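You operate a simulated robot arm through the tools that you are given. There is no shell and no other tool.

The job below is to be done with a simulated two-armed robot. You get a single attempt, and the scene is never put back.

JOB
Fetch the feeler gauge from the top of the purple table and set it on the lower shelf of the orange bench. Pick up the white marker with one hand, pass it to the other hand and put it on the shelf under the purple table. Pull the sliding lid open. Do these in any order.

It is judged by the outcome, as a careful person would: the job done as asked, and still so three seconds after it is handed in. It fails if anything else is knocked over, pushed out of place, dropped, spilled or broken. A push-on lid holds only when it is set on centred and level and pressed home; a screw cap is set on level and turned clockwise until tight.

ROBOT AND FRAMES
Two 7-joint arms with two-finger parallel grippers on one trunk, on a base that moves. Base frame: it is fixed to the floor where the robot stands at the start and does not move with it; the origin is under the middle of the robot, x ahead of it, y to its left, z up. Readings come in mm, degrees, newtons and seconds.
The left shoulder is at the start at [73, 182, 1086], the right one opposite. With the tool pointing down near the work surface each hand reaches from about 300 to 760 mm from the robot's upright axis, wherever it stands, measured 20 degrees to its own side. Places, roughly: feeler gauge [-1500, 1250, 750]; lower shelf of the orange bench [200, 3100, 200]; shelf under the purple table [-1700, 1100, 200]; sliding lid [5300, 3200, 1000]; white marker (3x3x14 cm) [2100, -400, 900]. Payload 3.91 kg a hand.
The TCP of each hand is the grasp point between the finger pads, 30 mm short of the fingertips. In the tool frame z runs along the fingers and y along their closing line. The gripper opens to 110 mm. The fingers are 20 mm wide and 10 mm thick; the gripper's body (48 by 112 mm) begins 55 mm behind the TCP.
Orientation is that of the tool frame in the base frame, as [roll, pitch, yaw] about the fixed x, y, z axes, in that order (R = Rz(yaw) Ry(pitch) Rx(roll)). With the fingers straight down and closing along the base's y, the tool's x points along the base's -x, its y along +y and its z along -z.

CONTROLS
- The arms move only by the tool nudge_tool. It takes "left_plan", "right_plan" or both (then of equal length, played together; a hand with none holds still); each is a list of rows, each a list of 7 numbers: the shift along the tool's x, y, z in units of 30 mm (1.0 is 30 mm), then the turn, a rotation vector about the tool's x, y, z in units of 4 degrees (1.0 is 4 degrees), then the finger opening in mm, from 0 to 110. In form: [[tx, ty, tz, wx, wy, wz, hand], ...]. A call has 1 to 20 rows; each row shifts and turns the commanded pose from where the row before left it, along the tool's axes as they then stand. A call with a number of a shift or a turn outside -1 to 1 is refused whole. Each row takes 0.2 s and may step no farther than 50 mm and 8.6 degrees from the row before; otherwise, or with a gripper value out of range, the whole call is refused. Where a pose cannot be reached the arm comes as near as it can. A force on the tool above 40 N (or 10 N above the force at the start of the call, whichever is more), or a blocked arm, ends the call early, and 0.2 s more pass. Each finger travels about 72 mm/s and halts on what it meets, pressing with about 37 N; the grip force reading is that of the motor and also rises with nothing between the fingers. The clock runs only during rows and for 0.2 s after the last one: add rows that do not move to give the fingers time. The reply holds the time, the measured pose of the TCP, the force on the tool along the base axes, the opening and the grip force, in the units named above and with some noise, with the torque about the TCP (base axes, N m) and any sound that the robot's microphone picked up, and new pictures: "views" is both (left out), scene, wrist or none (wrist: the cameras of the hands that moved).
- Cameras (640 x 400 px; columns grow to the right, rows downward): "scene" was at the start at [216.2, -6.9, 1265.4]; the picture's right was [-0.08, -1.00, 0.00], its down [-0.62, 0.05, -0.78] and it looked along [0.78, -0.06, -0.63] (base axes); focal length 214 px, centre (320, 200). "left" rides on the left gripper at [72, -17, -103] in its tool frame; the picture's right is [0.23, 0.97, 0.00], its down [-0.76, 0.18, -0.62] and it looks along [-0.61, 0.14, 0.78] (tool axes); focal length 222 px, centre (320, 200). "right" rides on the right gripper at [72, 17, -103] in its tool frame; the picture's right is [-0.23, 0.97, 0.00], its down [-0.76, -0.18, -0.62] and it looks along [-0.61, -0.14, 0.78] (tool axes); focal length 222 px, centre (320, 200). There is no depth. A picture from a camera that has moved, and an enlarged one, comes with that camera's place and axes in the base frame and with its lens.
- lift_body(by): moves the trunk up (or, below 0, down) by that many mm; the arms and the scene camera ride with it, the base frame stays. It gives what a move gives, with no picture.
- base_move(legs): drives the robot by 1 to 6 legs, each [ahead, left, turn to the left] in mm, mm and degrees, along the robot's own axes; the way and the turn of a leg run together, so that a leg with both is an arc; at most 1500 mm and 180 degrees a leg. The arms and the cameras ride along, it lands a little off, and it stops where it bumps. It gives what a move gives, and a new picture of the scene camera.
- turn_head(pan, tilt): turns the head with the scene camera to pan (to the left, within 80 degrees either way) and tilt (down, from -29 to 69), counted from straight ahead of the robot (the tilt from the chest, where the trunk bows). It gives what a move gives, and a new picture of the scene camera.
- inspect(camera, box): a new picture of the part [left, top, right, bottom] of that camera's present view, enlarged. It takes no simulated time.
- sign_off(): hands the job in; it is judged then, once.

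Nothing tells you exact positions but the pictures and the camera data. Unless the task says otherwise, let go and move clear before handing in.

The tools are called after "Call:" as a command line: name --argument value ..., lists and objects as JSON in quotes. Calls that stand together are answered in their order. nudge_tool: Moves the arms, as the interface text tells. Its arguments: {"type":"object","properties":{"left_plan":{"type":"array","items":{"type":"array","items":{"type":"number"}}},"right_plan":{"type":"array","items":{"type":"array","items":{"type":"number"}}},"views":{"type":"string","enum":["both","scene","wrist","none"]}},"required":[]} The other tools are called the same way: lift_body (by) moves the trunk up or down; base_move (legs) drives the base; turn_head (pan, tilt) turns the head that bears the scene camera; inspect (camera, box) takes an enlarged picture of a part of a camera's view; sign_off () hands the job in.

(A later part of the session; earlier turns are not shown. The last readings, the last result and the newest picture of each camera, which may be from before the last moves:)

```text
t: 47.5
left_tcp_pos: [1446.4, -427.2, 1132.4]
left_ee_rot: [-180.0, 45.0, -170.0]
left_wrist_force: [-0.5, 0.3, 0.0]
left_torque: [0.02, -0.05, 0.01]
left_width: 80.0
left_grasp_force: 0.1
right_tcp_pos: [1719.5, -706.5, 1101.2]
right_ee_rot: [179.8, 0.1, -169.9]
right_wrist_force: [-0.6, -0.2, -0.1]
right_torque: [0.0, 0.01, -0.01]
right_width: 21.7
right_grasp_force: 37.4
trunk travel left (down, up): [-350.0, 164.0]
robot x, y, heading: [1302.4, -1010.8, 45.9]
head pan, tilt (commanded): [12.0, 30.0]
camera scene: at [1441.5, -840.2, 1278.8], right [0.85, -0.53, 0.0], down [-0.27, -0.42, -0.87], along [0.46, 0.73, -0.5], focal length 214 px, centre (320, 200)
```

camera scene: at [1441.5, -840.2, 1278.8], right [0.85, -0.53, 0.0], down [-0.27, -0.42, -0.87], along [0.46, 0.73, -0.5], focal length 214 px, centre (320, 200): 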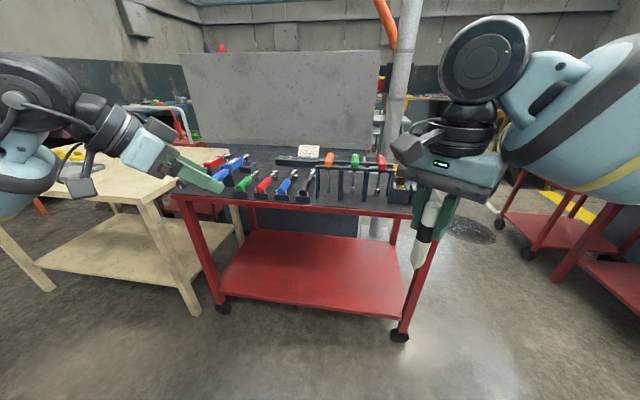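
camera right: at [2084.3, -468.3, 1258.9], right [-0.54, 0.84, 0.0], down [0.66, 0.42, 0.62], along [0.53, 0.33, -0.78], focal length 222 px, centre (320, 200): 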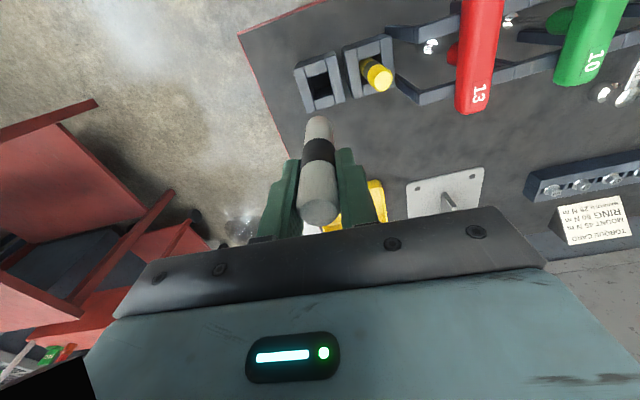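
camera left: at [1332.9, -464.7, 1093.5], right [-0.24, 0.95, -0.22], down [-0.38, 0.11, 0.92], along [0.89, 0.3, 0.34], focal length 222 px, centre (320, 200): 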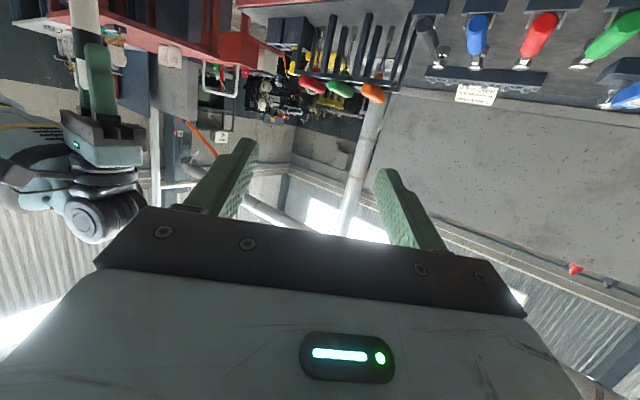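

Both hands responded. I'll use a shallower 30° tilt on the left so it stays clear of the right hand's camera, move the right a little forward, and bring the left halfway across.

Call:
nudge_tool --right_plan '[[-0.81, 0.585, 0, 0, 0, 0, 5], [-0.81, 0.585, 0, 0, 0, 0, 5], [0, 0, 0, 0, 0, 0, 5], [0, 0, 0, 0, 0, 0, 5], [0, 0, 0, 0, 0, 0, 5], [0, 0, 0, 0, 0, 0, 5], [0, 0, 0, 0, 0, 0, 5], [0, 0, 0, 0, 0, 0, 5], [0, 0, 0, 0, 0, 0, 5], [0, 0, 0, 0, 0, 0, 5], [0, 0, 0, 0, 0, 0, 5]]' --left_plan '[[0, 0, 0, 0, -1, 0, 80], [0, 0, 0, 0, -1, 0, 80], [0, 0, 0, 0, -1, 0, 80], [0, 0, 0, 0, -0.75, 0, 80], [-0.146, -0.737, 0.532, 0, 0, 0, 80], [-0.146, -0.737, 0.532, 0, 0, 0, 80], [-0.146, -0.737, 0.532, 0, 0, 0, 80], [-0.146, -0.737, 0.532, 0, 0, 0, 80], [-0.146, -0.737, 0.532, 0, 0, 0, 80], [-0.146, -0.737, 0.532, 0, 0, 0, 80], [0, 0, 0, 0, 0, 0, 80]]' --views "scene"

```text
t: 49.9
left_tcp_pos: [1566.8, -540.6, 1105.7]
left_ee_rot: [179.9, 60.1, -170.2]
left_wrist_force: [0.0, -0.6, 0.0]
left_torque: [0.01, 0.02, -0.02]
left_width: 79.9
left_grasp_force: 0.0
right_tcp_pos: [1762.1, -663.6, 1100.3]
right_ee_rot: [179.8, 0.1, -170.0]
right_wrist_force: [-0.3, 0.3, -0.2]
right_torque: [0.0, -0.05, 0.02]
right_width: 21.2
right_grasp_force: 37.2
trunk travel left (down, up): [-350.0, 164.0]
robot x, y, heading: [1301.7, -1011.4, 45.9]
head pan, tilt (commanded): [12.0, 30.0]
camera scene: at [1441.3, -840.2, 1278.9], right [0.85, -0.53, 0.0], down [-0.27, -0.42, -0.87], along [0.46, 0.73, -0.5], focal length 214 px, centre (320, 200)
```

scene: 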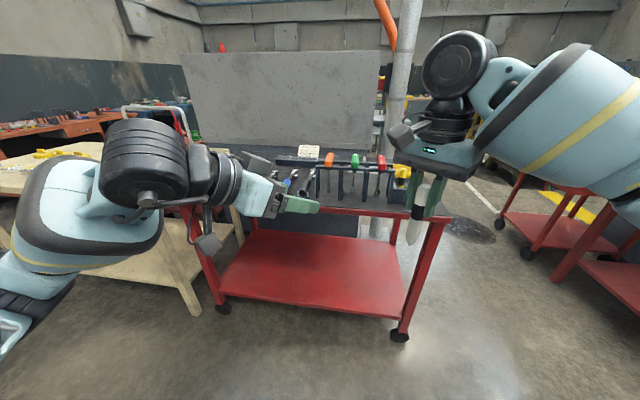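

That's working well. I'll bring the left hand to the standoff just short of the marker and check with both cameras.

Call:
nudge_tool --left_plan '[[-0.148, -0.738, 0.521, 0, 0, 0, 80], [-0.148, -0.738, 0.521, 0, 0, 0, 80], [-0.148, -0.738, 0.521, 0, 0, 0, 80], [-0.148, -0.738, 0.521, 0, 0, 0, 80], [-0.148, -0.738, 0.521, 0, 0, 0, 80], [-0.148, -0.738, 0.521, 0, 0, 0, 80], [-0.148, -0.738, 0.521, 0, 0, 0, 80], [0, 0, 0, 0, 0, 0, 80]]' --views "both"

Call:
inspect --camera "scene" --box '[260, 80, 500, 230]'

```text
t: 51.7
left_tcp_pos: [1700.1, -675.5, 1078.7]
left_ee_rot: [179.9, 60.0, -170.1]
left_wrist_force: [0.3, 0.0, -0.1]
left_torque: [-0.01, -0.02, 0.0]
left_width: 80.2
left_grasp_force: 0.1
right_tcp_pos: [1761.9, -662.4, 1100.2]
right_ee_rot: [180.0, 0.1, -169.9]
right_wrist_force: [-0.9, -0.5, -0.7]
right_torque: [0.02, 0.02, -0.02]
right_width: 21.7
right_grasp_force: 37.0
trunk travel left (down, up): [-350.0, 164.0]
robot x, y, heading: [1303.0, -1009.6, 45.6]
head pan, tilt (commanded): [12.0, 30.0]
camera scene: at [1441.4, -840.1, 1278.8], right [0.85, -0.53, 0.0], down [-0.27, -0.42, -0.87], along [0.46, 0.73, -0.5], focal length 214 px, centre (320, 200)
camera left: at [1580.7, -713.1, 1066.1], right [-0.28, 0.94, -0.2], down [-0.19, 0.15, 0.97], along [0.94, 0.31, 0.13], focal length 222 px, centre (320, 200)
```

scene: 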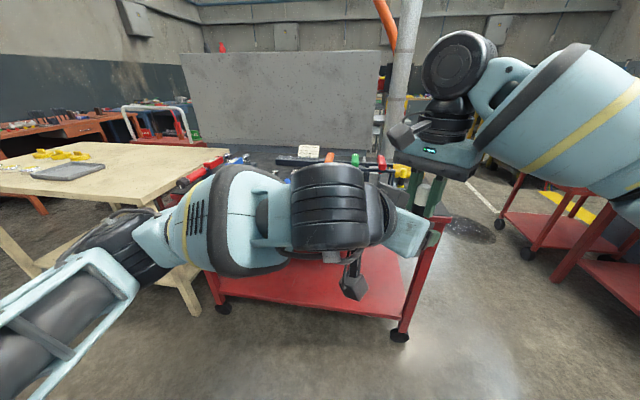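
left: 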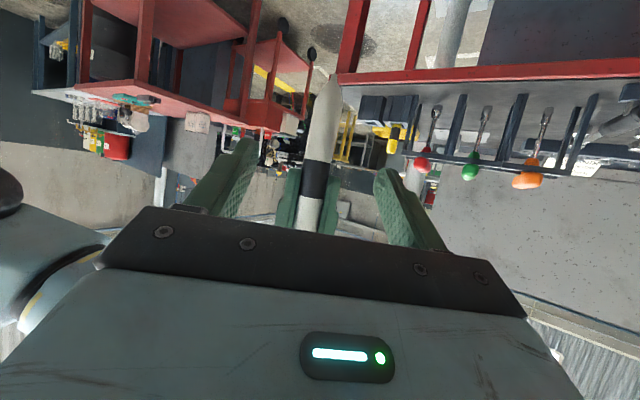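

```text
2.67 times, centred on (380, 155) of scene
camera zoom: at [1441.4, -840.1, 1278.8], right [0.85, -0.53, 0.0], down [-0.27, -0.42, -0.87], along [0.46, 0.73, -0.5], focal length 572 px, centre (160, 320)
```

zoom: 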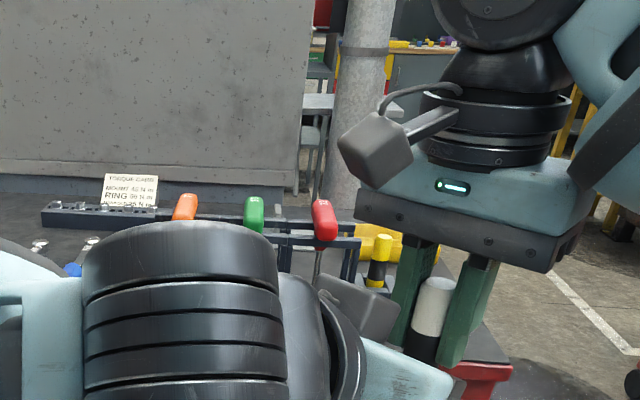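

The marker lines up between the left fingers. I'll advance 72 mm along the left tool axis and close the left hand while the right still holds.

Call:
nudge_tool --left_plan '[[0, 0.03, 0.48, 0, 0, 0, 80], [0, 0.03, 0.48, 0, 0, 0, 80], [0, 0, 0.48, 0, 0, 0, 80], [0, 0, 0.48, 0, 0, 0, 80], [0, 0, 0.48, 0, 0, 0, 80], [0, 0, 0, 0, 0, 0, 80]]' --views "both"

Call:
inspect --camera "right" --box '[0, 0, 640, 400]'

```text
t: 53.1
left_tcp_pos: [1762.7, -663.4, 1042.3]
left_ee_rot: [179.9, 60.0, -170.2]
left_wrist_force: [-0.5, 0.8, -0.4]
left_torque: [0.0, -0.03, 0.01]
left_width: 80.0
left_grasp_force: 0.2
right_tcp_pos: [1762.2, -662.5, 1100.3]
right_ee_rot: [179.9, 0.1, -170.0]
right_wrist_force: [-0.2, -0.4, -0.5]
right_torque: [-0.02, 0.0, 0.03]
right_width: 21.4
right_grasp_force: 37.2
trunk travel left (down, up): [-350.0, 164.0]
robot x, y, heading: [1303.1, -1012.1, 45.8]
head pan, tilt (commanded): [12.0, 30.0]
camera scene: at [1441.6, -840.4, 1278.9], right [0.85, -0.53, 0.0], down [-0.27, -0.42, -0.87], along [0.46, 0.73, -0.5], focal length 214 px, centre (320, 200)
camera left: at [1643.2, -702.3, 1029.9], right [-0.28, 0.94, -0.2], down [-0.19, 0.15, 0.97], along [0.94, 0.31, 0.14], focal length 222 px, centre (320, 200)
```

scene: 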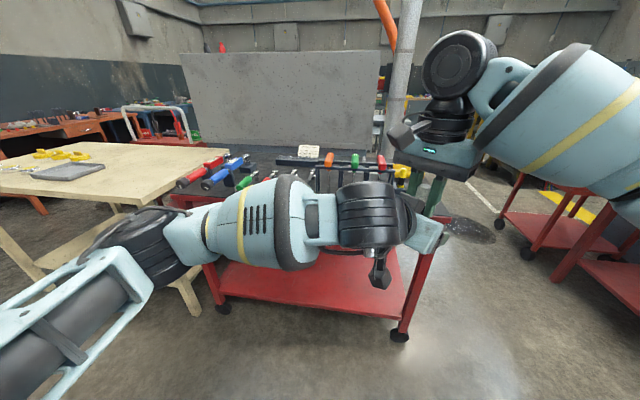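
left: 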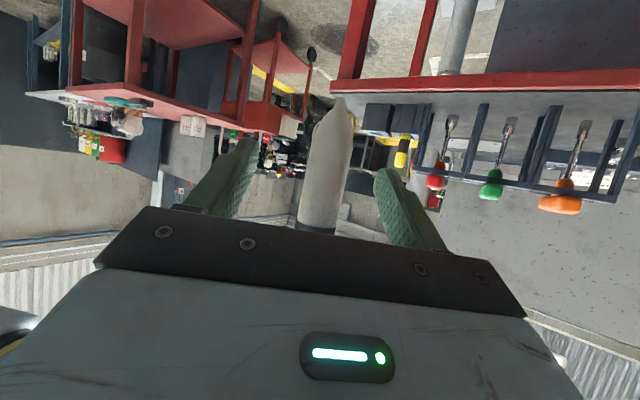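

```text
1.00 times, centred on (320, 200) of right (not enlarged: the box is as wide or as high as the picture)
camera zoom: at [1688.6, -658.7, 1204.4], right [0.05, 1.0, 0.0], down [0.78, -0.04, 0.62], along [0.62, -0.03, -0.78], focal length 222 px, centre (320, 200)
```

zoom: 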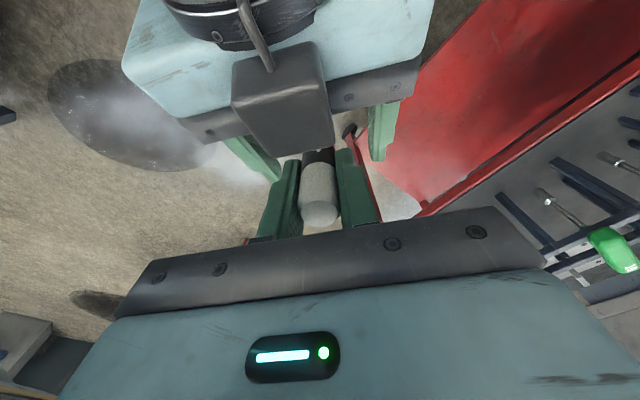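

Both hands are at the marker and no contact forces show. I'll close the left hand now.

Call:
nudge_tool --left_plan '[[0, 0, 0, 0, 0, 0, 50], [0, 0, 0, 0, 0, 0, 35], [0, 0, 0, 0, 0, 0, 20], [0, 0, 0, 0, 0, 0, 5], [0, 0, 0, 0, 0, 0, 5], [0, 0, 0, 0, 0, 0, 5], [0, 0, 0, 0, 0, 0, 5]]' --views "wrist"

```text
t: 54.7
left_tcp_pos: [1761.3, -663.4, 1041.8]
left_ee_rot: [179.9, 60.0, -170.1]
left_wrist_force: [-0.9, 9.6, -0.4]
left_torque: [-0.19, -0.02, 0.02]
left_width: 21.3
left_grasp_force: 36.7
right_tcp_pos: [1762.5, -662.8, 1100.2]
right_ee_rot: [179.9, 0.0, -170.0]
right_wrist_force: [0.4, -11.1, -0.5]
right_torque: [-0.38, -0.01, -0.02]
right_width: 21.3
right_grasp_force: 36.6
trunk travel left (down, up): [-350.0, 164.0]
robot x, y, heading: [1302.1, -1010.8, 45.7]
head pan, tilt (commanded): [12.0, 30.0]
camera left: at [1643.3, -701.8, 1029.9], right [-0.28, 0.94, -0.2], down [-0.19, 0.15, 0.97], along [0.94, 0.31, 0.13], focal length 222 px, centre (320, 200)
```

left: 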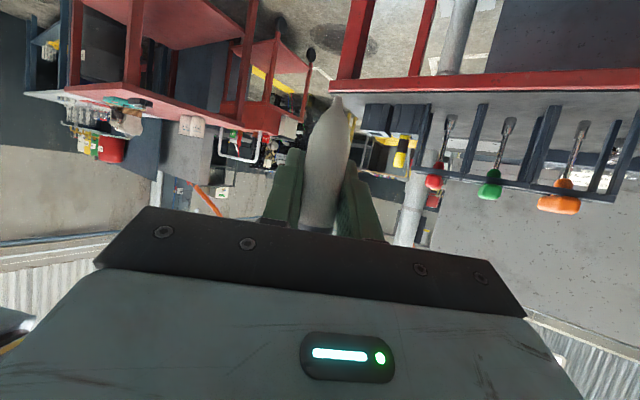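

Both hands now hold the marker, and its lower end looks tapered. I'll look at its shape before deciding the best grip for laying it down.

Call:
inspect --camera "left" --box '[240, 70, 420, 240]'

Call:
inspect --camera "scene" --box '[360, 130, 480, 290]'

```text
2.35 times, centred on (330, 155) of left
camera zoom: at [1643.3, -701.8, 1029.9], right [-0.28, 0.94, -0.2], down [-0.19, 0.15, 0.97], along [0.94, 0.31, 0.13], focal length 523 px, centre (296, 306)
```

zoom: 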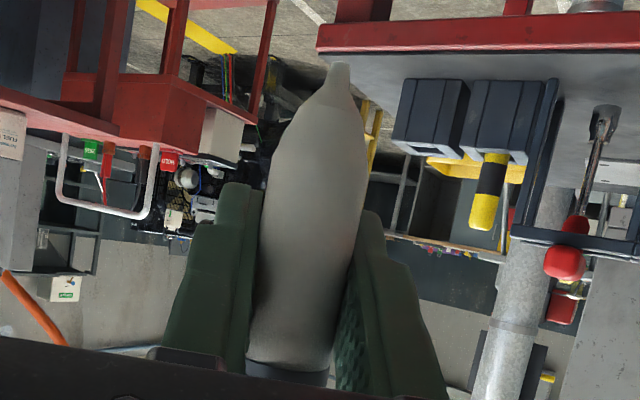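

```text
2.50 times, centred on (420, 210) of scene
camera zoom: at [1441.7, -840.4, 1278.8], right [0.85, -0.53, 0.0], down [-0.27, -0.42, -0.87], along [0.46, 0.73, -0.5], focal length 536 px, centre (70, 175)
```

zoom: 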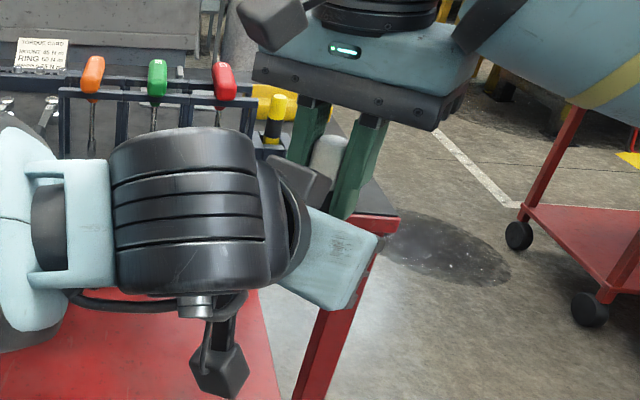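

It's a pen-shaped marker with a pointed tip, so it must be laid down rather than stood up. For that I want the left hand to grip it crosswise near the fingertips, so I'll open the left while the right still holds, back off, and tilt it slightly upward.

Call:
nudge_tool --left_plan '[[0, 0, 0, 0, 0, 0, 40], [0, 0, 0, 0, 0, 0, 80], [0, 0, 0, 0, 0, 0, 80], [0, 0, 0, 0, 0, 0, 80], [0, 0, -0.5, 0, 0, 0, 80], [0, 0, -0.6, 0, 0, 0, 80], [0, 0, -0.6, 0, 0, 0, 80], [0, 0, -0.6, 0, 0, 0, 80], [0, 0, 0, 0, 0, 0, 80]]' --views "none"

Call:
nudge_tool --left_plan '[[0, 0, 0, 0, -1, 0, 80], [0, 0, 0, 0, -1, 0, 80], [0, 0, 0, 0, -1, 0, 80], [0, 0, 0, 0, -1, 0, 80], [0, 0, 0, 0, -1, 0, 80], [0, 0, 0, 0, -1, 0, 80], [0, 0, 0, 0, -1, 0, 80], [0, 0, 0, 0, -1, 0, 80], [0, 0, 0, 0, -1, 0, 80], [0, 0, 0, 0, -1, 0, 80], [0, 0, 0, 0, -1, 0, 80], [0, 0, 0, 0, 0, 0, 80]]' --views "both"

```text
t: 56.7
left_tcp_pos: [1702.9, -670.9, 1077.4]
left_ee_rot: [179.8, 60.0, -170.2]
left_wrist_force: [0.0, 0.3, -0.1]
left_torque: [-0.03, 0.0, -0.01]
left_width: 80.3
left_grasp_force: 0.1
right_tcp_pos: [1762.0, -663.2, 1099.9]
right_ee_rot: [179.8, 0.1, -170.0]
right_wrist_force: [0.3, -0.1, -0.1]
right_torque: [0.0, 0.0, 0.01]
right_width: 21.8
right_grasp_force: 36.7
trunk travel left (down, up): [-350.0, 164.0]
robot x, y, heading: [1301.2, -1011.3, 45.8]
head pan, tilt (commanded): [12.0, 30.0]
```

```text
t: 59.3
left_tcp_pos: [1702.7, -672.0, 1077.3]
left_ee_rot: [179.9, 79.7, -170.2]
left_wrist_force: [0.0, 0.5, 0.6]
left_torque: [0.02, 0.01, -0.01]
left_width: 80.0
left_grasp_force: 0.1
left hand out of reach, approached as far as the arm can: row 6, 7, 8, 9, 10, 11
right_tcp_pos: [1761.1, -662.2, 1100.4]
right_ee_rot: [179.8, 0.0, -170.0]
right_wrist_force: [-0.3, -0.1, -1.0]
right_torque: [0.03, -0.01, 0.01]
right_width: 21.5
right_grasp_force: 37.4
trunk travel left (down, up): [-350.0, 164.0]
robot x, y, heading: [1304.1, -1012.0, 45.7]
head pan, tilt (commanded): [12.0, 30.0]
camera scene: at [1441.7, -840.4, 1278.8], right [0.85, -0.53, 0.0], down [-0.27, -0.42, -0.87], along [0.46, 0.73, -0.5], focal length 214 px, centre (320, 200)
camera left: at [1594.1, -708.7, 1023.5], right [-0.21, 0.95, -0.22], down [-0.5, 0.09, 0.86], along [0.84, 0.29, 0.46], focal length 222 px, centre (320, 200)
```

scene: 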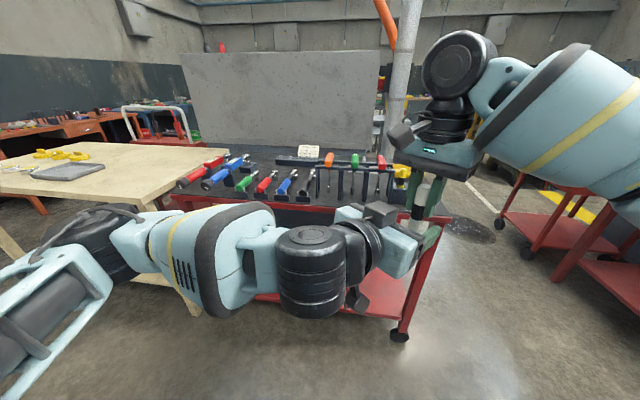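
left: 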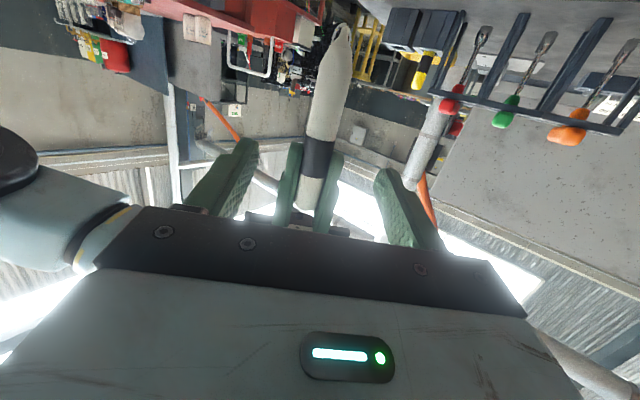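

The left wrist limits near level, so instead I'll tilt the right hand, tip swinging toward the left hand, to get a good crossing angle. I'll back the left off first.

Call:
nudge_tool --left_plan '[[0, 0, -0.8, 0, 1, 0, 80], [0, 0, -0.8, 0, 0, 0, 80], [0, 0, 0, 0, 0, 0, 80]]' --views "none"

Call:
nudge_tool --right_plan '[[0, 0, 0, 0, 1, 0, 5], [0, 0, 0, 0, 1, 0, 5], [0, 0, 0, 0, 1, 0, 5], [0, 0, 0, 0, 1, 0, 5], [0, 0, 0, 0, 1, 0, 5], [0, 0, 0, 0, 1, 0, 5], [0, 0, 0, 0, 1, 0, 5], [0, 0, 0, 0, 0, 0, 5]]' --views "both"

Call:
inspect --camera "left" --box '[0, 0, 640, 400]'

```text
t: 60.1
left_tcp_pos: [1653.5, -678.6, 1086.7]
left_ee_rot: [179.9, 75.7, -170.1]
left_wrist_force: [0.6, -0.1, 0.1]
left_torque: [-0.01, -0.01, 0.0]
left_width: 80.2
left_grasp_force: 0.1
right_tcp_pos: [1761.2, -663.0, 1099.8]
right_ee_rot: [179.7, 0.1, -170.0]
right_wrist_force: [-0.6, 0.9, -0.6]
right_torque: [0.0, -0.05, 0.04]
right_width: 21.5
right_grasp_force: 37.2
trunk travel left (down, up): [-350.0, 164.0]
robot x, y, heading: [1302.5, -1010.1, 45.8]
head pan, tilt (commanded): [12.0, 30.0]
```

```text
t: 61.9
left_tcp_pos: [1653.6, -678.8, 1086.9]
left_ee_rot: [179.9, 75.8, -170.1]
left_wrist_force: [1.0, -0.2, 1.1]
left_torque: [-0.03, 0.0, -0.03]
left_width: 79.8
left_grasp_force: 0.0
right_tcp_pos: [1761.5, -662.7, 1102.2]
right_ee_rot: [179.8, -28.0, -169.9]
right_wrist_force: [-0.1, -0.1, -0.5]
right_torque: [0.03, -0.04, -0.02]
right_width: 21.6
right_grasp_force: 36.9
trunk travel left (down, up): [-350.0, 164.0]
robot x, y, heading: [1303.0, -1014.1, 46.2]
head pan, tilt (commanded): [12.0, 30.0]
camera scene: at [1441.6, -840.4, 1278.9], right [0.85, -0.53, 0.0], down [-0.27, -0.42, -0.87], along [0.46, 0.73, -0.5], focal length 214 px, centre (320, 200)
camera right: at [1745.0, -648.9, 1228.7], right [0.03, 0.99, -0.1], down [0.98, -0.01, 0.19], along [0.19, -0.11, -0.98], focal length 222 px, centre (320, 200)
```

scene: 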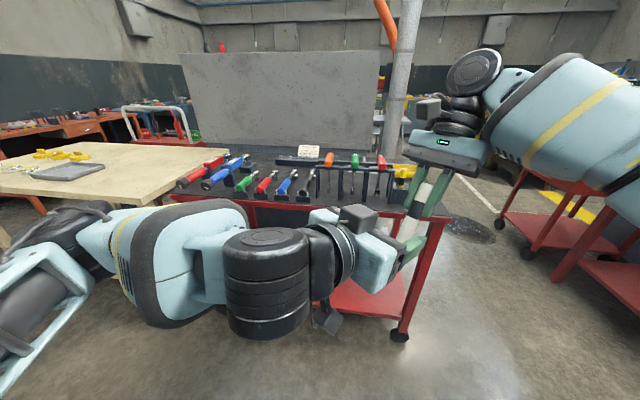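
right: 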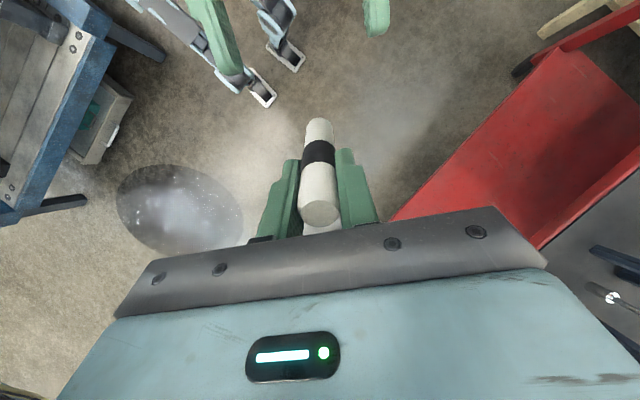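

```text
1.00 times, centred on (320, 200) of left (not enlarged: the box is as wide or as high as the picture)
camera zoom: at [1542.4, -715.7, 1040.3], right [-0.22, 0.95, -0.22], down [-0.44, 0.1, 0.89], along [0.87, 0.3, 0.4], focal length 222 px, centre (320, 200)
```

zoom: 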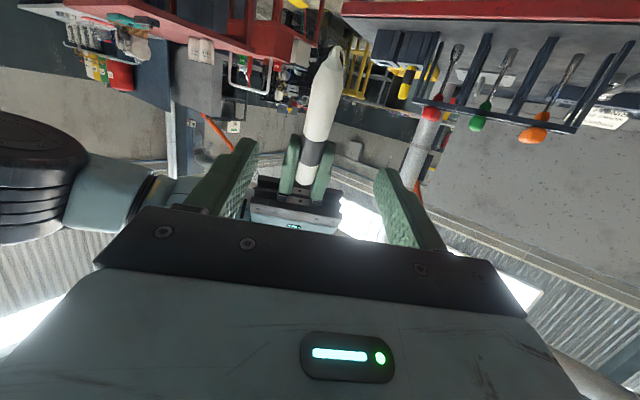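

The crossing angle is good now. I'll move the left hand so the marker sits about 20 mm beyond its TCP, near the fingertips, and then close.

Call:
nudge_tool --left_plan '[[0.163, -0.03, 0.3, 0, 0, 0, 80], [0.163, -0.03, 0.4, 0, 0, 0, 80], [0.163, -0.03, 0.5, 0, 0, 0, 80], [0, 0, 0.5, 0, 0, 0, 80], [0, 0, 0.57, 0, 0, 0, 80], [0, 0, 0, 0, 0, 0, 80]]' --views "wrist"

Call:
inspect --camera "right" --box '[160, 0, 480, 240]'

```text
t: 63.3
left_tcp_pos: [1717.5, -672.3, 1054.5]
left_ee_rot: [179.7, 75.8, -170.2]
left_wrist_force: [0.0, 0.4, 0.5]
left_torque: [0.02, -0.01, 0.01]
left_width: 80.1
left_grasp_force: 0.1
right_tcp_pos: [1761.8, -662.6, 1103.1]
right_ee_rot: [179.8, -27.9, -169.9]
right_wrist_force: [-0.3, 0.0, 0.4]
right_torque: [-0.02, -0.02, 0.03]
right_width: 21.5
right_grasp_force: 37.4
trunk travel left (down, up): [-350.0, 164.0]
robot x, y, heading: [1301.5, -1010.3, 46.1]
head pan, tilt (commanded): [12.0, 30.0]
camera left: at [1605.8, -709.5, 1009.3], right [-0.22, 0.95, -0.22], down [-0.44, 0.1, 0.89], along [0.87, 0.3, 0.4], focal length 222 px, centre (320, 200)
```

left: 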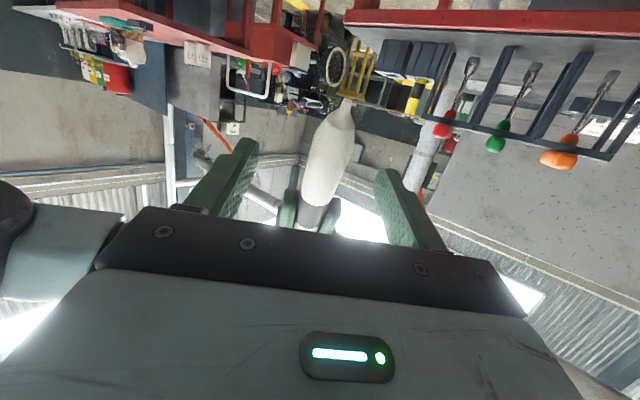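

```text
1.67 times, centred on (320, 120) of right
camera zoom: at [1744.8, -648.9, 1228.7], right [0.03, 0.99, -0.1], down [0.98, -0.01, 0.19], along [0.19, -0.11, -0.98], focal length 370 px, centre (320, 333)
```

zoom: 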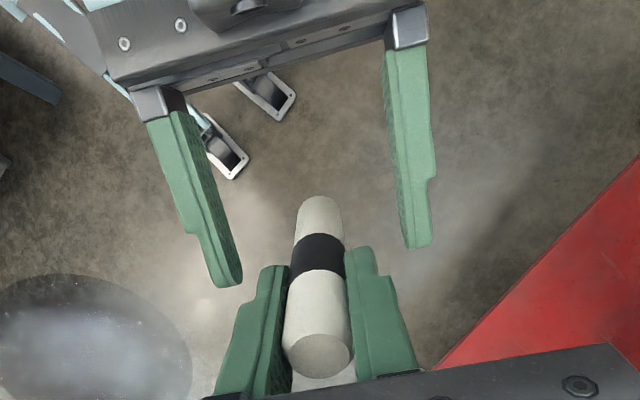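

From above, the marker sits between the left fingers near their tips. I'll close the left hand.

Call:
nudge_tool --left_plan '[[0, 0, 0, 0, 0, 0, 50], [0, 0, 0, 0, 0, 0, 35], [0, 0, 0, 0, 0, 0, 20], [0, 0, 0, 0, 0, 0, 5], [0, 0, 0, 0, 0, 0, 5], [0, 0, 0, 0, 0, 0, 5], [0, 0, 0, 0, 0, 0, 5]]' --views "none"

Call:
inspect --camera "right" --box '[160, 0, 480, 240]'

```text
t: 64.9
left_tcp_pos: [1717.6, -671.0, 1055.2]
left_ee_rot: [179.8, 75.8, -170.1]
left_wrist_force: [-1.0, 11.2, 0.1]
left_torque: [-0.05, -0.01, 0.28]
left_width: 21.0
left_grasp_force: 36.9
right_tcp_pos: [1762.9, -663.3, 1103.2]
right_ee_rot: [179.9, -27.9, -169.9]
right_wrist_force: [1.8, -13.0, -0.6]
right_torque: [-0.51, -0.08, 0.29]
right_width: 21.5
right_grasp_force: 37.0
trunk travel left (down, up): [-350.0, 164.0]
robot x, y, heading: [1302.9, -1011.1, 45.8]
head pan, tilt (commanded): [12.0, 30.0]
```

```text
1.67 times, centred on (320, 120) of right
camera zoom: at [1745.3, -649.2, 1228.6], right [0.03, 0.99, -0.1], down [0.98, -0.01, 0.19], along [0.19, -0.11, -0.98], focal length 370 px, centre (320, 333)
```

zoom: 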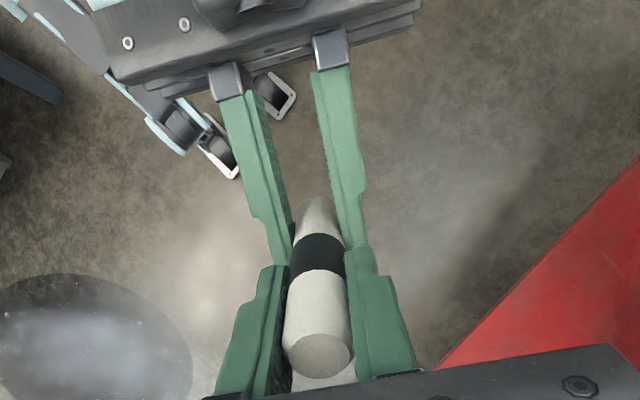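

Both hands hold it. I'll open the right hand and withdraw it along its own axis.

Call:
nudge_tool --right_plan '[[0, 0, 0, 0, 0, 0, 35], [0, 0, 0, 0, 0, 0, 50], [0, 0, 0, 0, 0, 0, 50], [0, 0, 0, 0, 0, 0, 50]]' --views "none"

Call:
nudge_tool --right_plan '[[0, 0, -0.5, 0, 0, 0, 50], [0, 0, -0.7, 0, 0, 0, 50], [0, 0, -0.8, 0, 0, 0, 50], [0, 0, -0.8, 0, 0, 0, 50], [0, 0, -0.8, 0, 0, 0, 50], [0, 0, 0, 0, 0, 0, 50]]' --views "both"

Call:
inspect --camera "left" --box '[160, 40, 480, 240]'

```text
t: 65.9
left_tcp_pos: [1717.2, -673.4, 1055.0]
left_ee_rot: [179.9, 75.7, -170.2]
left_wrist_force: [-0.2, 0.2, 0.2]
left_torque: [0.0, 0.02, 0.02]
left_width: 21.1
left_grasp_force: 36.6
right_tcp_pos: [1762.1, -664.5, 1102.2]
right_ee_rot: [179.8, -27.9, -170.0]
right_wrist_force: [0.0, 0.2, 0.7]
right_torque: [-0.02, 0.05, 0.01]
right_width: 50.0
right_grasp_force: 0.1
trunk travel left (down, up): [-350.0, 164.0]
robot x, y, heading: [1304.0, -1010.2, 45.9]
head pan, tilt (commanded): [12.0, 30.0]
```

```text
t: 67.3
left_tcp_pos: [1717.5, -671.7, 1055.6]
left_ee_rot: [179.9, 75.8, -170.1]
left_wrist_force: [0.3, -1.0, -1.3]
left_torque: [-0.02, 0.0, 0.01]
left_width: 20.9
left_grasp_force: 36.8
right_tcp_pos: [1782.1, -659.9, 1144.5]
right_ee_rot: [179.8, -27.9, -169.9]
right_wrist_force: [-0.3, 1.5, 0.4]
right_torque: [-0.03, 0.02, 0.01]
right_width: 49.9
right_grasp_force: 0.1
right hand out of reach, approached as far as the arm can: row 3, 4, 5
trunk travel left (down, up): [-350.0, 164.0]
robot x, y, heading: [1305.0, -1010.4, 45.7]
head pan, tilt (commanded): [12.0, 30.0]
camera scene: at [1441.4, -840.4, 1278.9], right [0.85, -0.53, 0.0], down [-0.27, -0.42, -0.87], along [0.46, 0.73, -0.5], focal length 214 px, centre (320, 200)
camera right: at [1765.5, -645.4, 1270.6], right [0.03, 0.99, -0.1], down [0.98, -0.01, 0.19], along [0.19, -0.11, -0.98], focal length 222 px, centre (320, 200)
```

scene: 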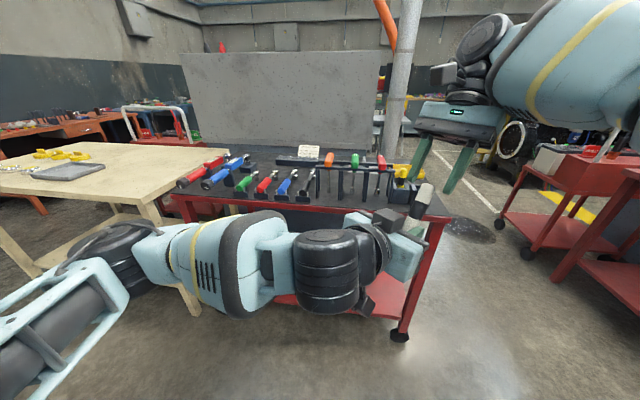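
right: 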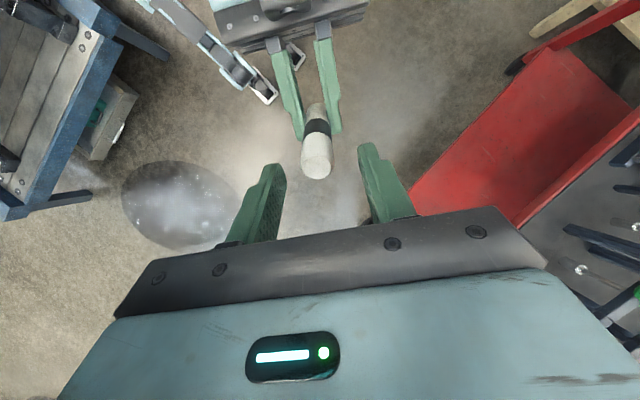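

```text
2.00 times, centred on (320, 140) of left
camera zoom: at [1605.6, -709.6, 1009.3], right [-0.22, 0.95, -0.22], down [-0.44, 0.1, 0.89], along [0.87, 0.3, 0.4], focal length 444 px, centre (320, 320)
```

zoom: 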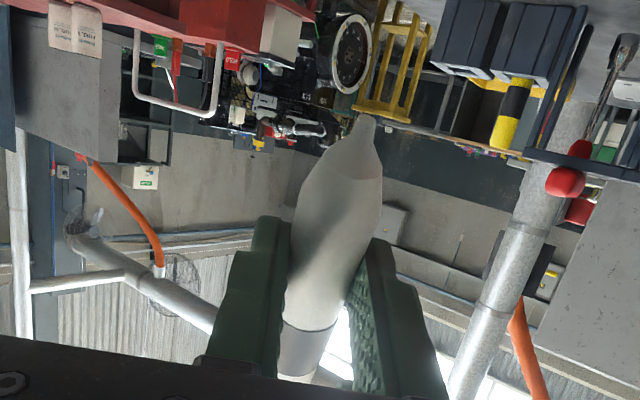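

The hand-over is done and the left hand holds the marker alone. I'll draw the left hand back from between the right's fingers, then tuck both hands for travel.

Call:
nudge_tool --left_plan '[[0, 0, -0.6, 0, 0, 0, 5], [0, 0, -0.8, 0, 0, 0, 5], [0, 0, -0.8, 0, 0, 0, 5], [0, 0, 0, 0, 0, 0, 5]]' --views "none"

Call:
nudge_tool --right_plan '[[0, -0.8, 0, 0, -1, 0, 50], [0, -0.8, 0, 0, -1, 0, 50], [0, -0.8, 0, 0, -1, 0, 50], [0, -0.8, 0, 0, -1, -1, 50], [0, -0.5, 0, 0, -1, -1, 50], [0, 0, 0, 0, -1, -1, 50], [0, 0, 0, 0, -1, -1, 50], [0, 0, 0, 0, 0, -1, 50], [0, 0, 0, 0, 0, -1, 50], [0, 0, 0, 0, 0, -1, 50], [0, 0, 0, 0, 0, -1, 50], [0, 0, 0, 0, 0, -1, 50], [0, 0, 0, 0, 0, 0, 50]]' --views "scene"

```text
t: 68.3
left_tcp_pos: [1655.4, -682.0, 1072.0]
left_ee_rot: [180.0, 75.7, -170.2]
left_wrist_force: [0.8, -0.3, -0.4]
left_torque: [0.02, 0.02, 0.01]
left_width: 21.0
left_grasp_force: 36.5
right_tcp_pos: [1782.6, -658.5, 1144.6]
right_ee_rot: [179.8, -28.0, -169.9]
right_wrist_force: [0.5, -0.3, -0.1]
right_torque: [0.0, 0.01, 0.0]
right_width: 49.9
right_grasp_force: 0.0
trunk travel left (down, up): [-350.0, 164.0]
robot x, y, heading: [1305.4, -1006.8, 45.9]
head pan, tilt (commanded): [12.0, 30.0]
```

```text
t: 71.1
left_tcp_pos: [1655.5, -682.8, 1070.8]
left_ee_rot: [179.9, 75.8, -170.0]
left_wrist_force: [0.3, 0.1, -0.1]
left_torque: [0.0, 0.04, -0.02]
left_width: 21.0
left_grasp_force: 37.0
right_tcp_pos: [1803.2, -769.3, 1143.8]
right_ee_rot: [178.0, 1.3, -134.3]
right_wrist_force: [-0.1, -0.3, -0.5]
right_torque: [0.03, 0.01, 0.02]
right_width: 50.2
right_grasp_force: 0.1
trunk travel left (down, up): [-350.0, 164.0]
robot x, y, heading: [1303.7, -1008.6, 45.9]
head pan, tilt (commanded): [12.0, 30.0]
camera scene: at [1441.7, -840.4, 1278.8], right [0.85, -0.53, 0.0], down [-0.27, -0.42, -0.87], along [0.46, 0.73, -0.5], focal length 214 px, centre (320, 200)
```

scene: 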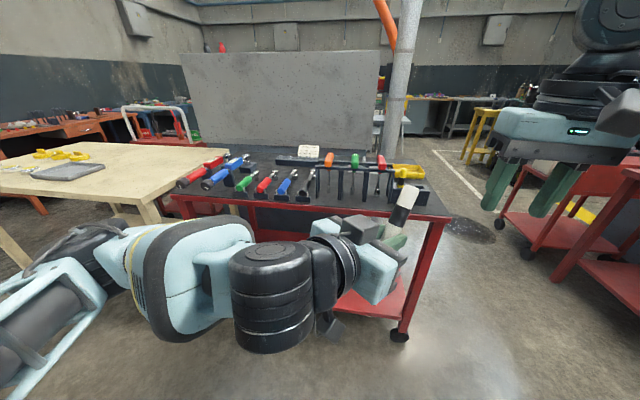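

I'll move the left hand, with the marker, back to its own side, un-yaw it and pitch it down, and retract the right hand.

Call:
nudge_tool --left_plan '[[0.144, 0.809, -0.571, 0, 0, 0, 5], [0.144, 0.809, -0.571, 0, 0, 0, 5], [0.144, 0.809, -0.571, 0, 0, 0, 5], [0.144, 0.809, -0.571, 0, 0, 0, 5], [0.144, 0.809, -0.571, 0, 0, 0, 5], [0.144, 0.809, -0.571, 0, 0, 0, 5], [0.144, 0.809, -0.571, 0, 0, 0, 5], [0.144, 0.809, -0.571, 0, 0, 0, 5], [0.144, 0.809, -0.571, 0, 0, 0, 5], [0, 0, 0, -0.97, 0, -0.245, 5], [0, 0, 0, -0.97, 0, -0.245, 5], [0, 0, 0, -0.97, 0, -0.245, 5], [0, 0, 0, -0.97, 0, -0.245, 5], [0, 0, 0, -0.97, 0, -0.245, 5], [0, 0, 0, -0.97, 0, -0.245, 5], [0, 0, 0, -0.97, 0, -0.245, 5], [0, 0, 0, -0.97, 0, -0.245, 5], [0, 0, 0, -0.97, 0, -0.245, 5], [0, 0, 0, 0, 0, 0, 5]]' --right_plan '[[0, 0, 0, 0, 0, 0, 50], [0, 0, 0, 0, 0, 0, 50], [0, 0, 0, 0, 0, 0, 50], [0, 0, 0, 0, 0, 0, 50], [0, 0, 0, 0, 0, 0, 50], [0, 0, 0, 0, 0, 0, 50], [0, 0, 0, 0, 0, 0, 50], [0, 0, 0, 0, 0, 0, 50], [0.8, 0, 0, 0, 0, 0, 50], [0.8, 0, 0, 0, 0, 0, 50], [0.8, 0, 0, 0, 0, 0, 50], [0.8, 0, 0, 0, 0, 0, 50], [0.8, 0, 0, 0, 0, 0, 50], [0, 0, 0, 0, 0, 0, 50], [0, 0, 0, 0, 0, 0, 50], [0, 0, 0, 0, 0, 0, 50], [0, 0, 0, 0, 0, 0, 50], [0, 0, 0, 0, 0, 0, 50], [0, 0, 0, 0, 0, 0, 50]]' --views "none"

Call:
nudge_tool --left_plan '[[0, 0, 0, 0, 1, 0, 5], [0, 0, 0, 0, 1, 0, 5], [0, 0, 0, 0, 1, 0, 5], [0, 0, 0, 0, 1, 0, 5], [0, 0, 0, 0, 1, 0, 5], [0, 0, 0, 0, 1, 0, 5], [0, 0, 0, 0, 1, 0, 5], [0, 0, 0, 0, 1, 0, 5], [0, 0, 0, 0, 1, 0, 5], [0, 0, 0, 0, 1, 0, 5], [0, 0, 0, 0, 1, 0, 5], [0, 0, 0, 0, 1, 0, 5], [0, 0, 0, 0, 1, 0, 5], [0, 0, 0, 0, 1, 0, 5], [0, 0, 0, 0, 1, 0, 5], [0, 0, 0, 0, 0, 0, 5]]' --views "both"

```text
t: 75.1
left_tcp_pos: [1477.3, -468.3, 1078.1]
left_ee_rot: [179.9, 75.8, -134.1]
left_wrist_force: [-0.5, 0.3, -1.0]
left_torque: [0.0, -0.01, -0.03]
left_width: 21.1
left_grasp_force: 37.0
left hand out of reach, approached as far as the arm can: row 12, 13, 14, 15, 16, 18
right_tcp_pos: [1720.4, -856.8, 1141.6]
right_ee_rot: [178.0, 1.3, -134.3]
right_wrist_force: [-0.1, 0.5, 0.3]
right_torque: [0.03, -0.01, 0.01]
right_width: 50.0
right_grasp_force: 0.1
trunk travel left (down, up): [-350.0, 164.0]
robot x, y, heading: [1301.0, -1011.7, 46.0]
head pan, tilt (commanded): [12.0, 30.0]
```

```text
t: 78.5
left_tcp_pos: [1479.2, -467.8, 1077.3]
left_ee_rot: [-180.0, 15.7, -134.1]
left_wrist_force: [0.3, 0.4, -0.5]
left_torque: [0.0, -0.03, -0.01]
left_width: 21.2
left_grasp_force: 36.7
right_tcp_pos: [1719.8, -857.1, 1141.7]
right_ee_rot: [178.0, 1.4, -134.1]
right_wrist_force: [-0.3, -0.7, -0.4]
right_torque: [0.03, 0.04, 0.03]
right_width: 50.1
right_grasp_force: 0.0
trunk travel left (down, up): [-350.0, 164.0]
robot x, y, heading: [1304.0, -1009.3, 45.8]
head pan, tilt (commanded): [12.0, 30.0]
camera scene: at [1441.6, -840.4, 1278.9], right [0.85, -0.53, 0.0], down [-0.27, -0.42, -0.87], along [0.46, 0.73, -0.5], focal length 214 px, centre (320, 200)
camera left: at [1425.1, -550.5, 1156.1], right [-0.85, 0.52, -0.06], down [0.27, 0.53, 0.81], along [0.45, 0.67, -0.59], focal length 222 px, centre (320, 200)
```

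scene: 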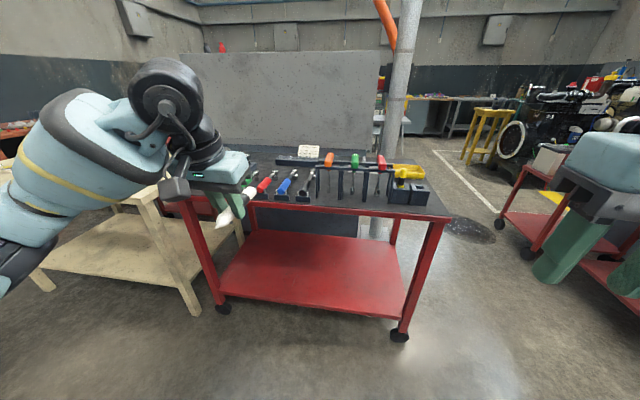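
left: 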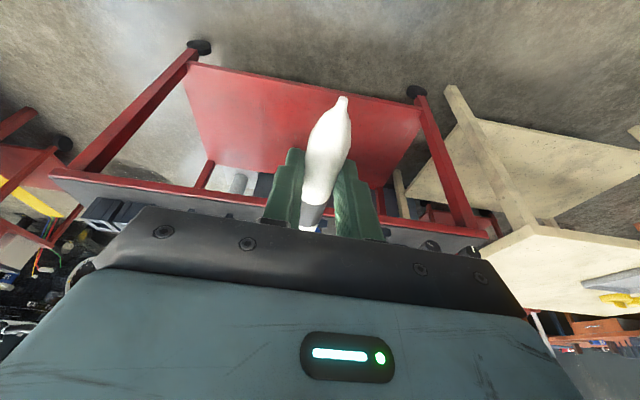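

The left hand holds the marker securely for travel. I'll slide left away from the engine pallet, then turn to face the purple table area.

Call:
base_move --legs '[[0, 800, 0], [0, 300, 50], [0, 0, 50]]'

Call:
turn_head --pan 0 --tilt 15

```text
t: 91.1
left_tcp_pos: [-116.7, -265.9, 1077.6]
left_ee_rot: [179.9, 15.8, -33.9]
left_wrist_force: [-0.6, 0.2, -0.4]
left_torque: [0.0, 0.0, 0.03]
left_width: 21.0
left_grasp_force: 36.9
right_tcp_pos: [223.0, 38.9, 1140.8]
right_ee_rot: [178.0, 1.3, -34.0]
right_wrist_force: [0.3, 0.0, 0.0]
right_torque: [0.0, 0.0, 0.01]
right_width: 50.4
right_grasp_force: 0.0
trunk travel left (down, up): [-350.0, 164.0]
robot x, y, heading: [448.5, -344.8, 145.7]
head pan, tilt (commanded): [12.0, 30.0]
camera scene: at [254.9, -236.9, 1278.8], right [0.37, 0.93, 0.0], down [0.46, -0.19, -0.87], along [-0.8, 0.32, -0.5], focal length 214 px, centre (320, 200)
```

scene: 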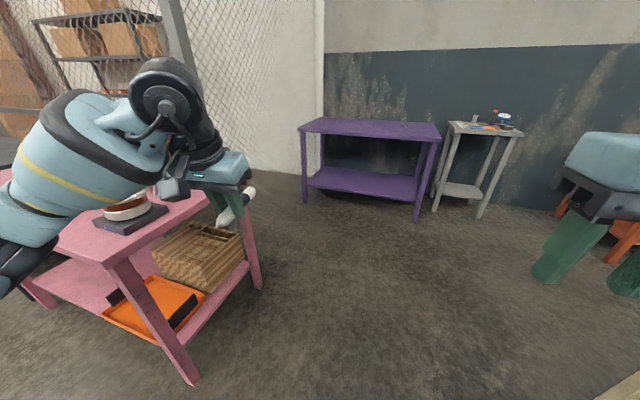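

```text
t: 91.9
left_tcp_pos: [-115.2, -265.7, 1078.3]
left_ee_rot: [179.9, 15.7, -33.8]
left_wrist_force: [0.4, 0.2, -0.5]
left_torque: [0.0, -0.03, 0.0]
left_width: 20.9
left_grasp_force: 36.9
right_tcp_pos: [223.5, 38.6, 1141.1]
right_ee_rot: [178.1, 1.3, -34.0]
right_wrist_force: [-0.7, -1.0, -0.9]
right_torque: [0.01, -0.05, -0.01]
right_width: 49.9
right_grasp_force: 0.0
trunk travel left (down, up): [-350.0, 164.0]
robot x, y, heading: [447.6, -345.7, 146.0]
head pan, tilt (commanded): [0.0, 15.0]
camera scene: at [261.3, -218.5, 1303.0], right [0.56, 0.83, 0.0], down [0.22, -0.14, -0.97], along [-0.8, 0.54, -0.26], focal length 214 px, centre (320, 200)
```

scene: 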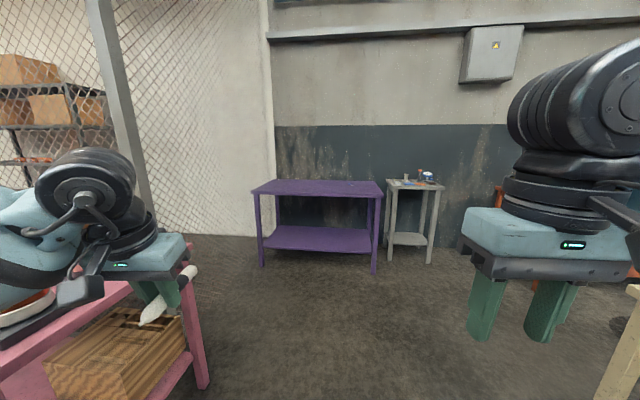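

The purple table faces me directly, with a small grey table to its right and a pink bench on my left. I'll drive most of the way and look again.

Call:
base_move --legs '[[1200, -60, -5]]'

Call:
turn_head --pan 0 --tilt 35

```text
t: 97.9
left_tcp_pos: [-1020.0, 555.6, 1077.1]
left_ee_rot: [180.0, 15.8, -39.9]
left_wrist_force: [0.1, -0.6, -0.8]
left_torque: [0.01, -0.01, -0.02]
left_width: 21.1
left_grasp_force: 37.0
right_tcp_pos: [-651.2, 824.2, 1139.7]
right_ee_rot: [178.0, 1.3, -40.1]
right_wrist_force: [0.3, -1.0, -0.3]
right_torque: [0.01, -0.01, 0.02]
right_width: 50.0
right_grasp_force: 0.1
trunk travel left (down, up): [-350.0, 164.0]
robot x, y, heading: [-464.8, 415.0, 140.2]
head pan, tilt (commanded): [0.0, 15.0]
camera scene: at [-639.7, 563.7, 1303.0], right [0.64, 0.77, 0.0], down [0.2, -0.17, -0.97], along [-0.74, 0.62, -0.26], focal length 214 px, centre (320, 200)
```

scene: 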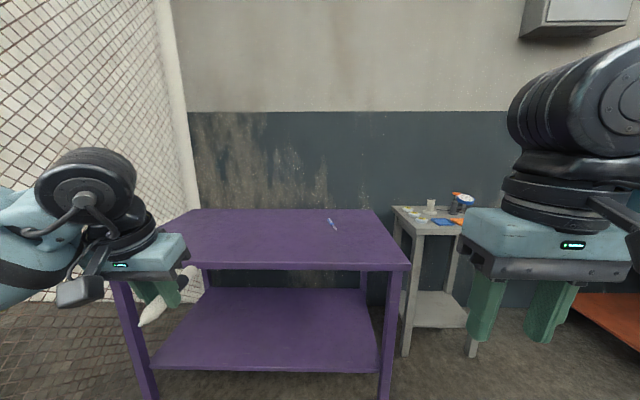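

```text
t: 98.8
left_tcp_pos: [-1019.3, 555.0, 1076.7]
left_ee_rot: [179.9, 15.8, -39.9]
left_wrist_force: [-0.3, 0.5, -0.5]
left_torque: [0.01, -0.02, 0.01]
left_width: 21.0
left_grasp_force: 37.3
right_tcp_pos: [-649.6, 824.8, 1140.6]
right_ee_rot: [178.0, 1.4, -40.0]
right_wrist_force: [-1.0, 0.5, 0.4]
right_torque: [0.0, 0.03, -0.01]
right_width: 50.4
right_grasp_force: 0.0
trunk travel left (down, up): [-350.0, 164.0]
robot x, y, heading: [-465.6, 418.3, 140.4]
head pan, tilt (commanded): [0.0, 35.0]
camera scene: at [-635.4, 560.1, 1271.1], right [0.64, 0.77, 0.0], down [0.44, -0.37, -0.82], along [-0.63, 0.53, -0.57], focal length 214 px, centre (320, 200)
```

scene: 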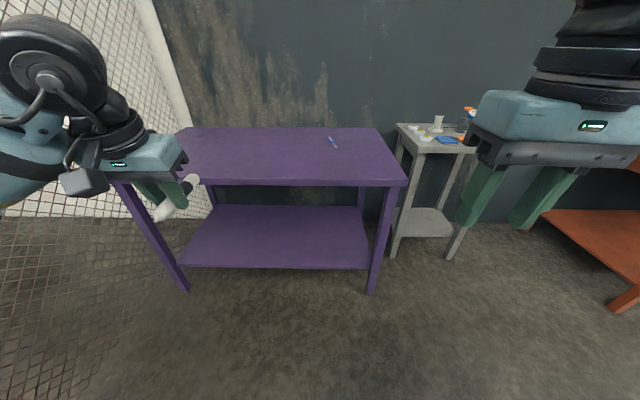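

I can see the gauge on the purple table, at about (333, 142) in the picture, and the shelf below. I'll zoom in for measurements.

Call:
inspect --camera "scene" --box '[290, 115, 430, 200]'

Call:
inspect --camera "scene" --box '[120, 110, 280, 310]'

```text
4.57 times, centred on (360, 158) of scene
camera zoom: at [-635.4, 560.1, 1271.1], right [0.64, 0.77, 0.0], down [0.44, -0.37, -0.82], along [-0.63, 0.53, -0.57], focal length 980 px, centre (137, 394)
```

zoom: 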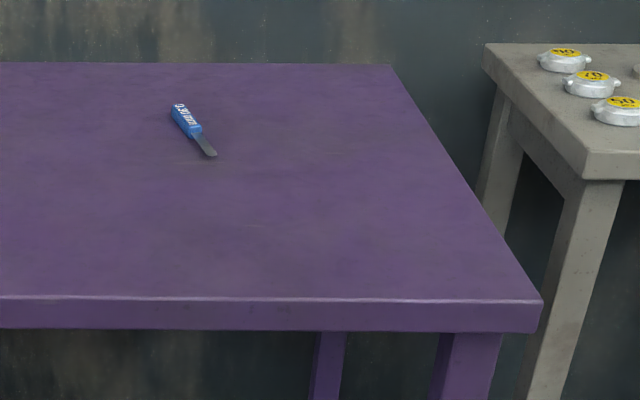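

```text
2.00 times, centred on (200, 210) of scene
camera zoom: at [-635.4, 560.1, 1271.1], right [0.64, 0.77, 0.0], down [0.44, -0.37, -0.82], along [-0.63, 0.53, -0.57], focal length 429 px, centre (560, 180)
```

zoom: 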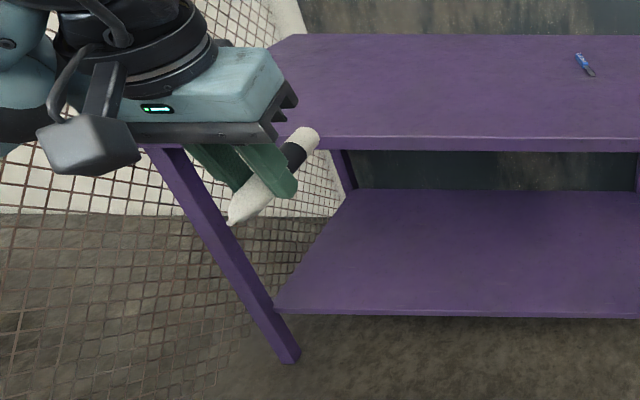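

The gauge lies fairly deep on the table, about 440 mm from the front edge, so I need to know how close my base can get. I'll look down at the base.

Call:
turn_head --pan 0 --tilt 69

```text
t: 99.8
left_tcp_pos: [-1020.8, 555.2, 1077.6]
left_ee_rot: [179.9, 15.9, -39.9]
left_wrist_force: [-0.4, 0.4, 0.4]
left_torque: [-0.03, -0.02, 0.02]
left_width: 20.9
left_grasp_force: 37.1
right_tcp_pos: [-650.4, 825.0, 1141.0]
right_ee_rot: [178.0, 1.2, -40.1]
right_wrist_force: [-0.9, -0.4, 0.4]
right_torque: [-0.02, 0.02, 0.01]
right_width: 50.1
right_grasp_force: 0.0
trunk travel left (down, up): [-350.0, 164.0]
robot x, y, heading: [-471.1, 417.0, 139.8]
head pan, tilt (commanded): [0.0, 68.8]
camera scene: at [-610.9, 539.5, 1227.4], right [0.64, 0.77, 0.0], down [0.71, -0.6, -0.36], along [-0.28, 0.23, -0.93], focal length 214 px, centre (320, 200)
```

scene: 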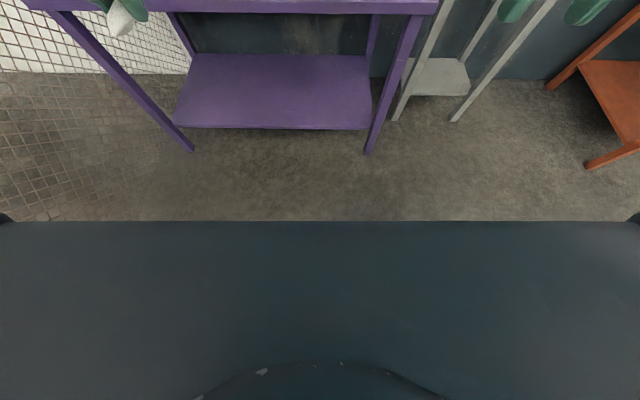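

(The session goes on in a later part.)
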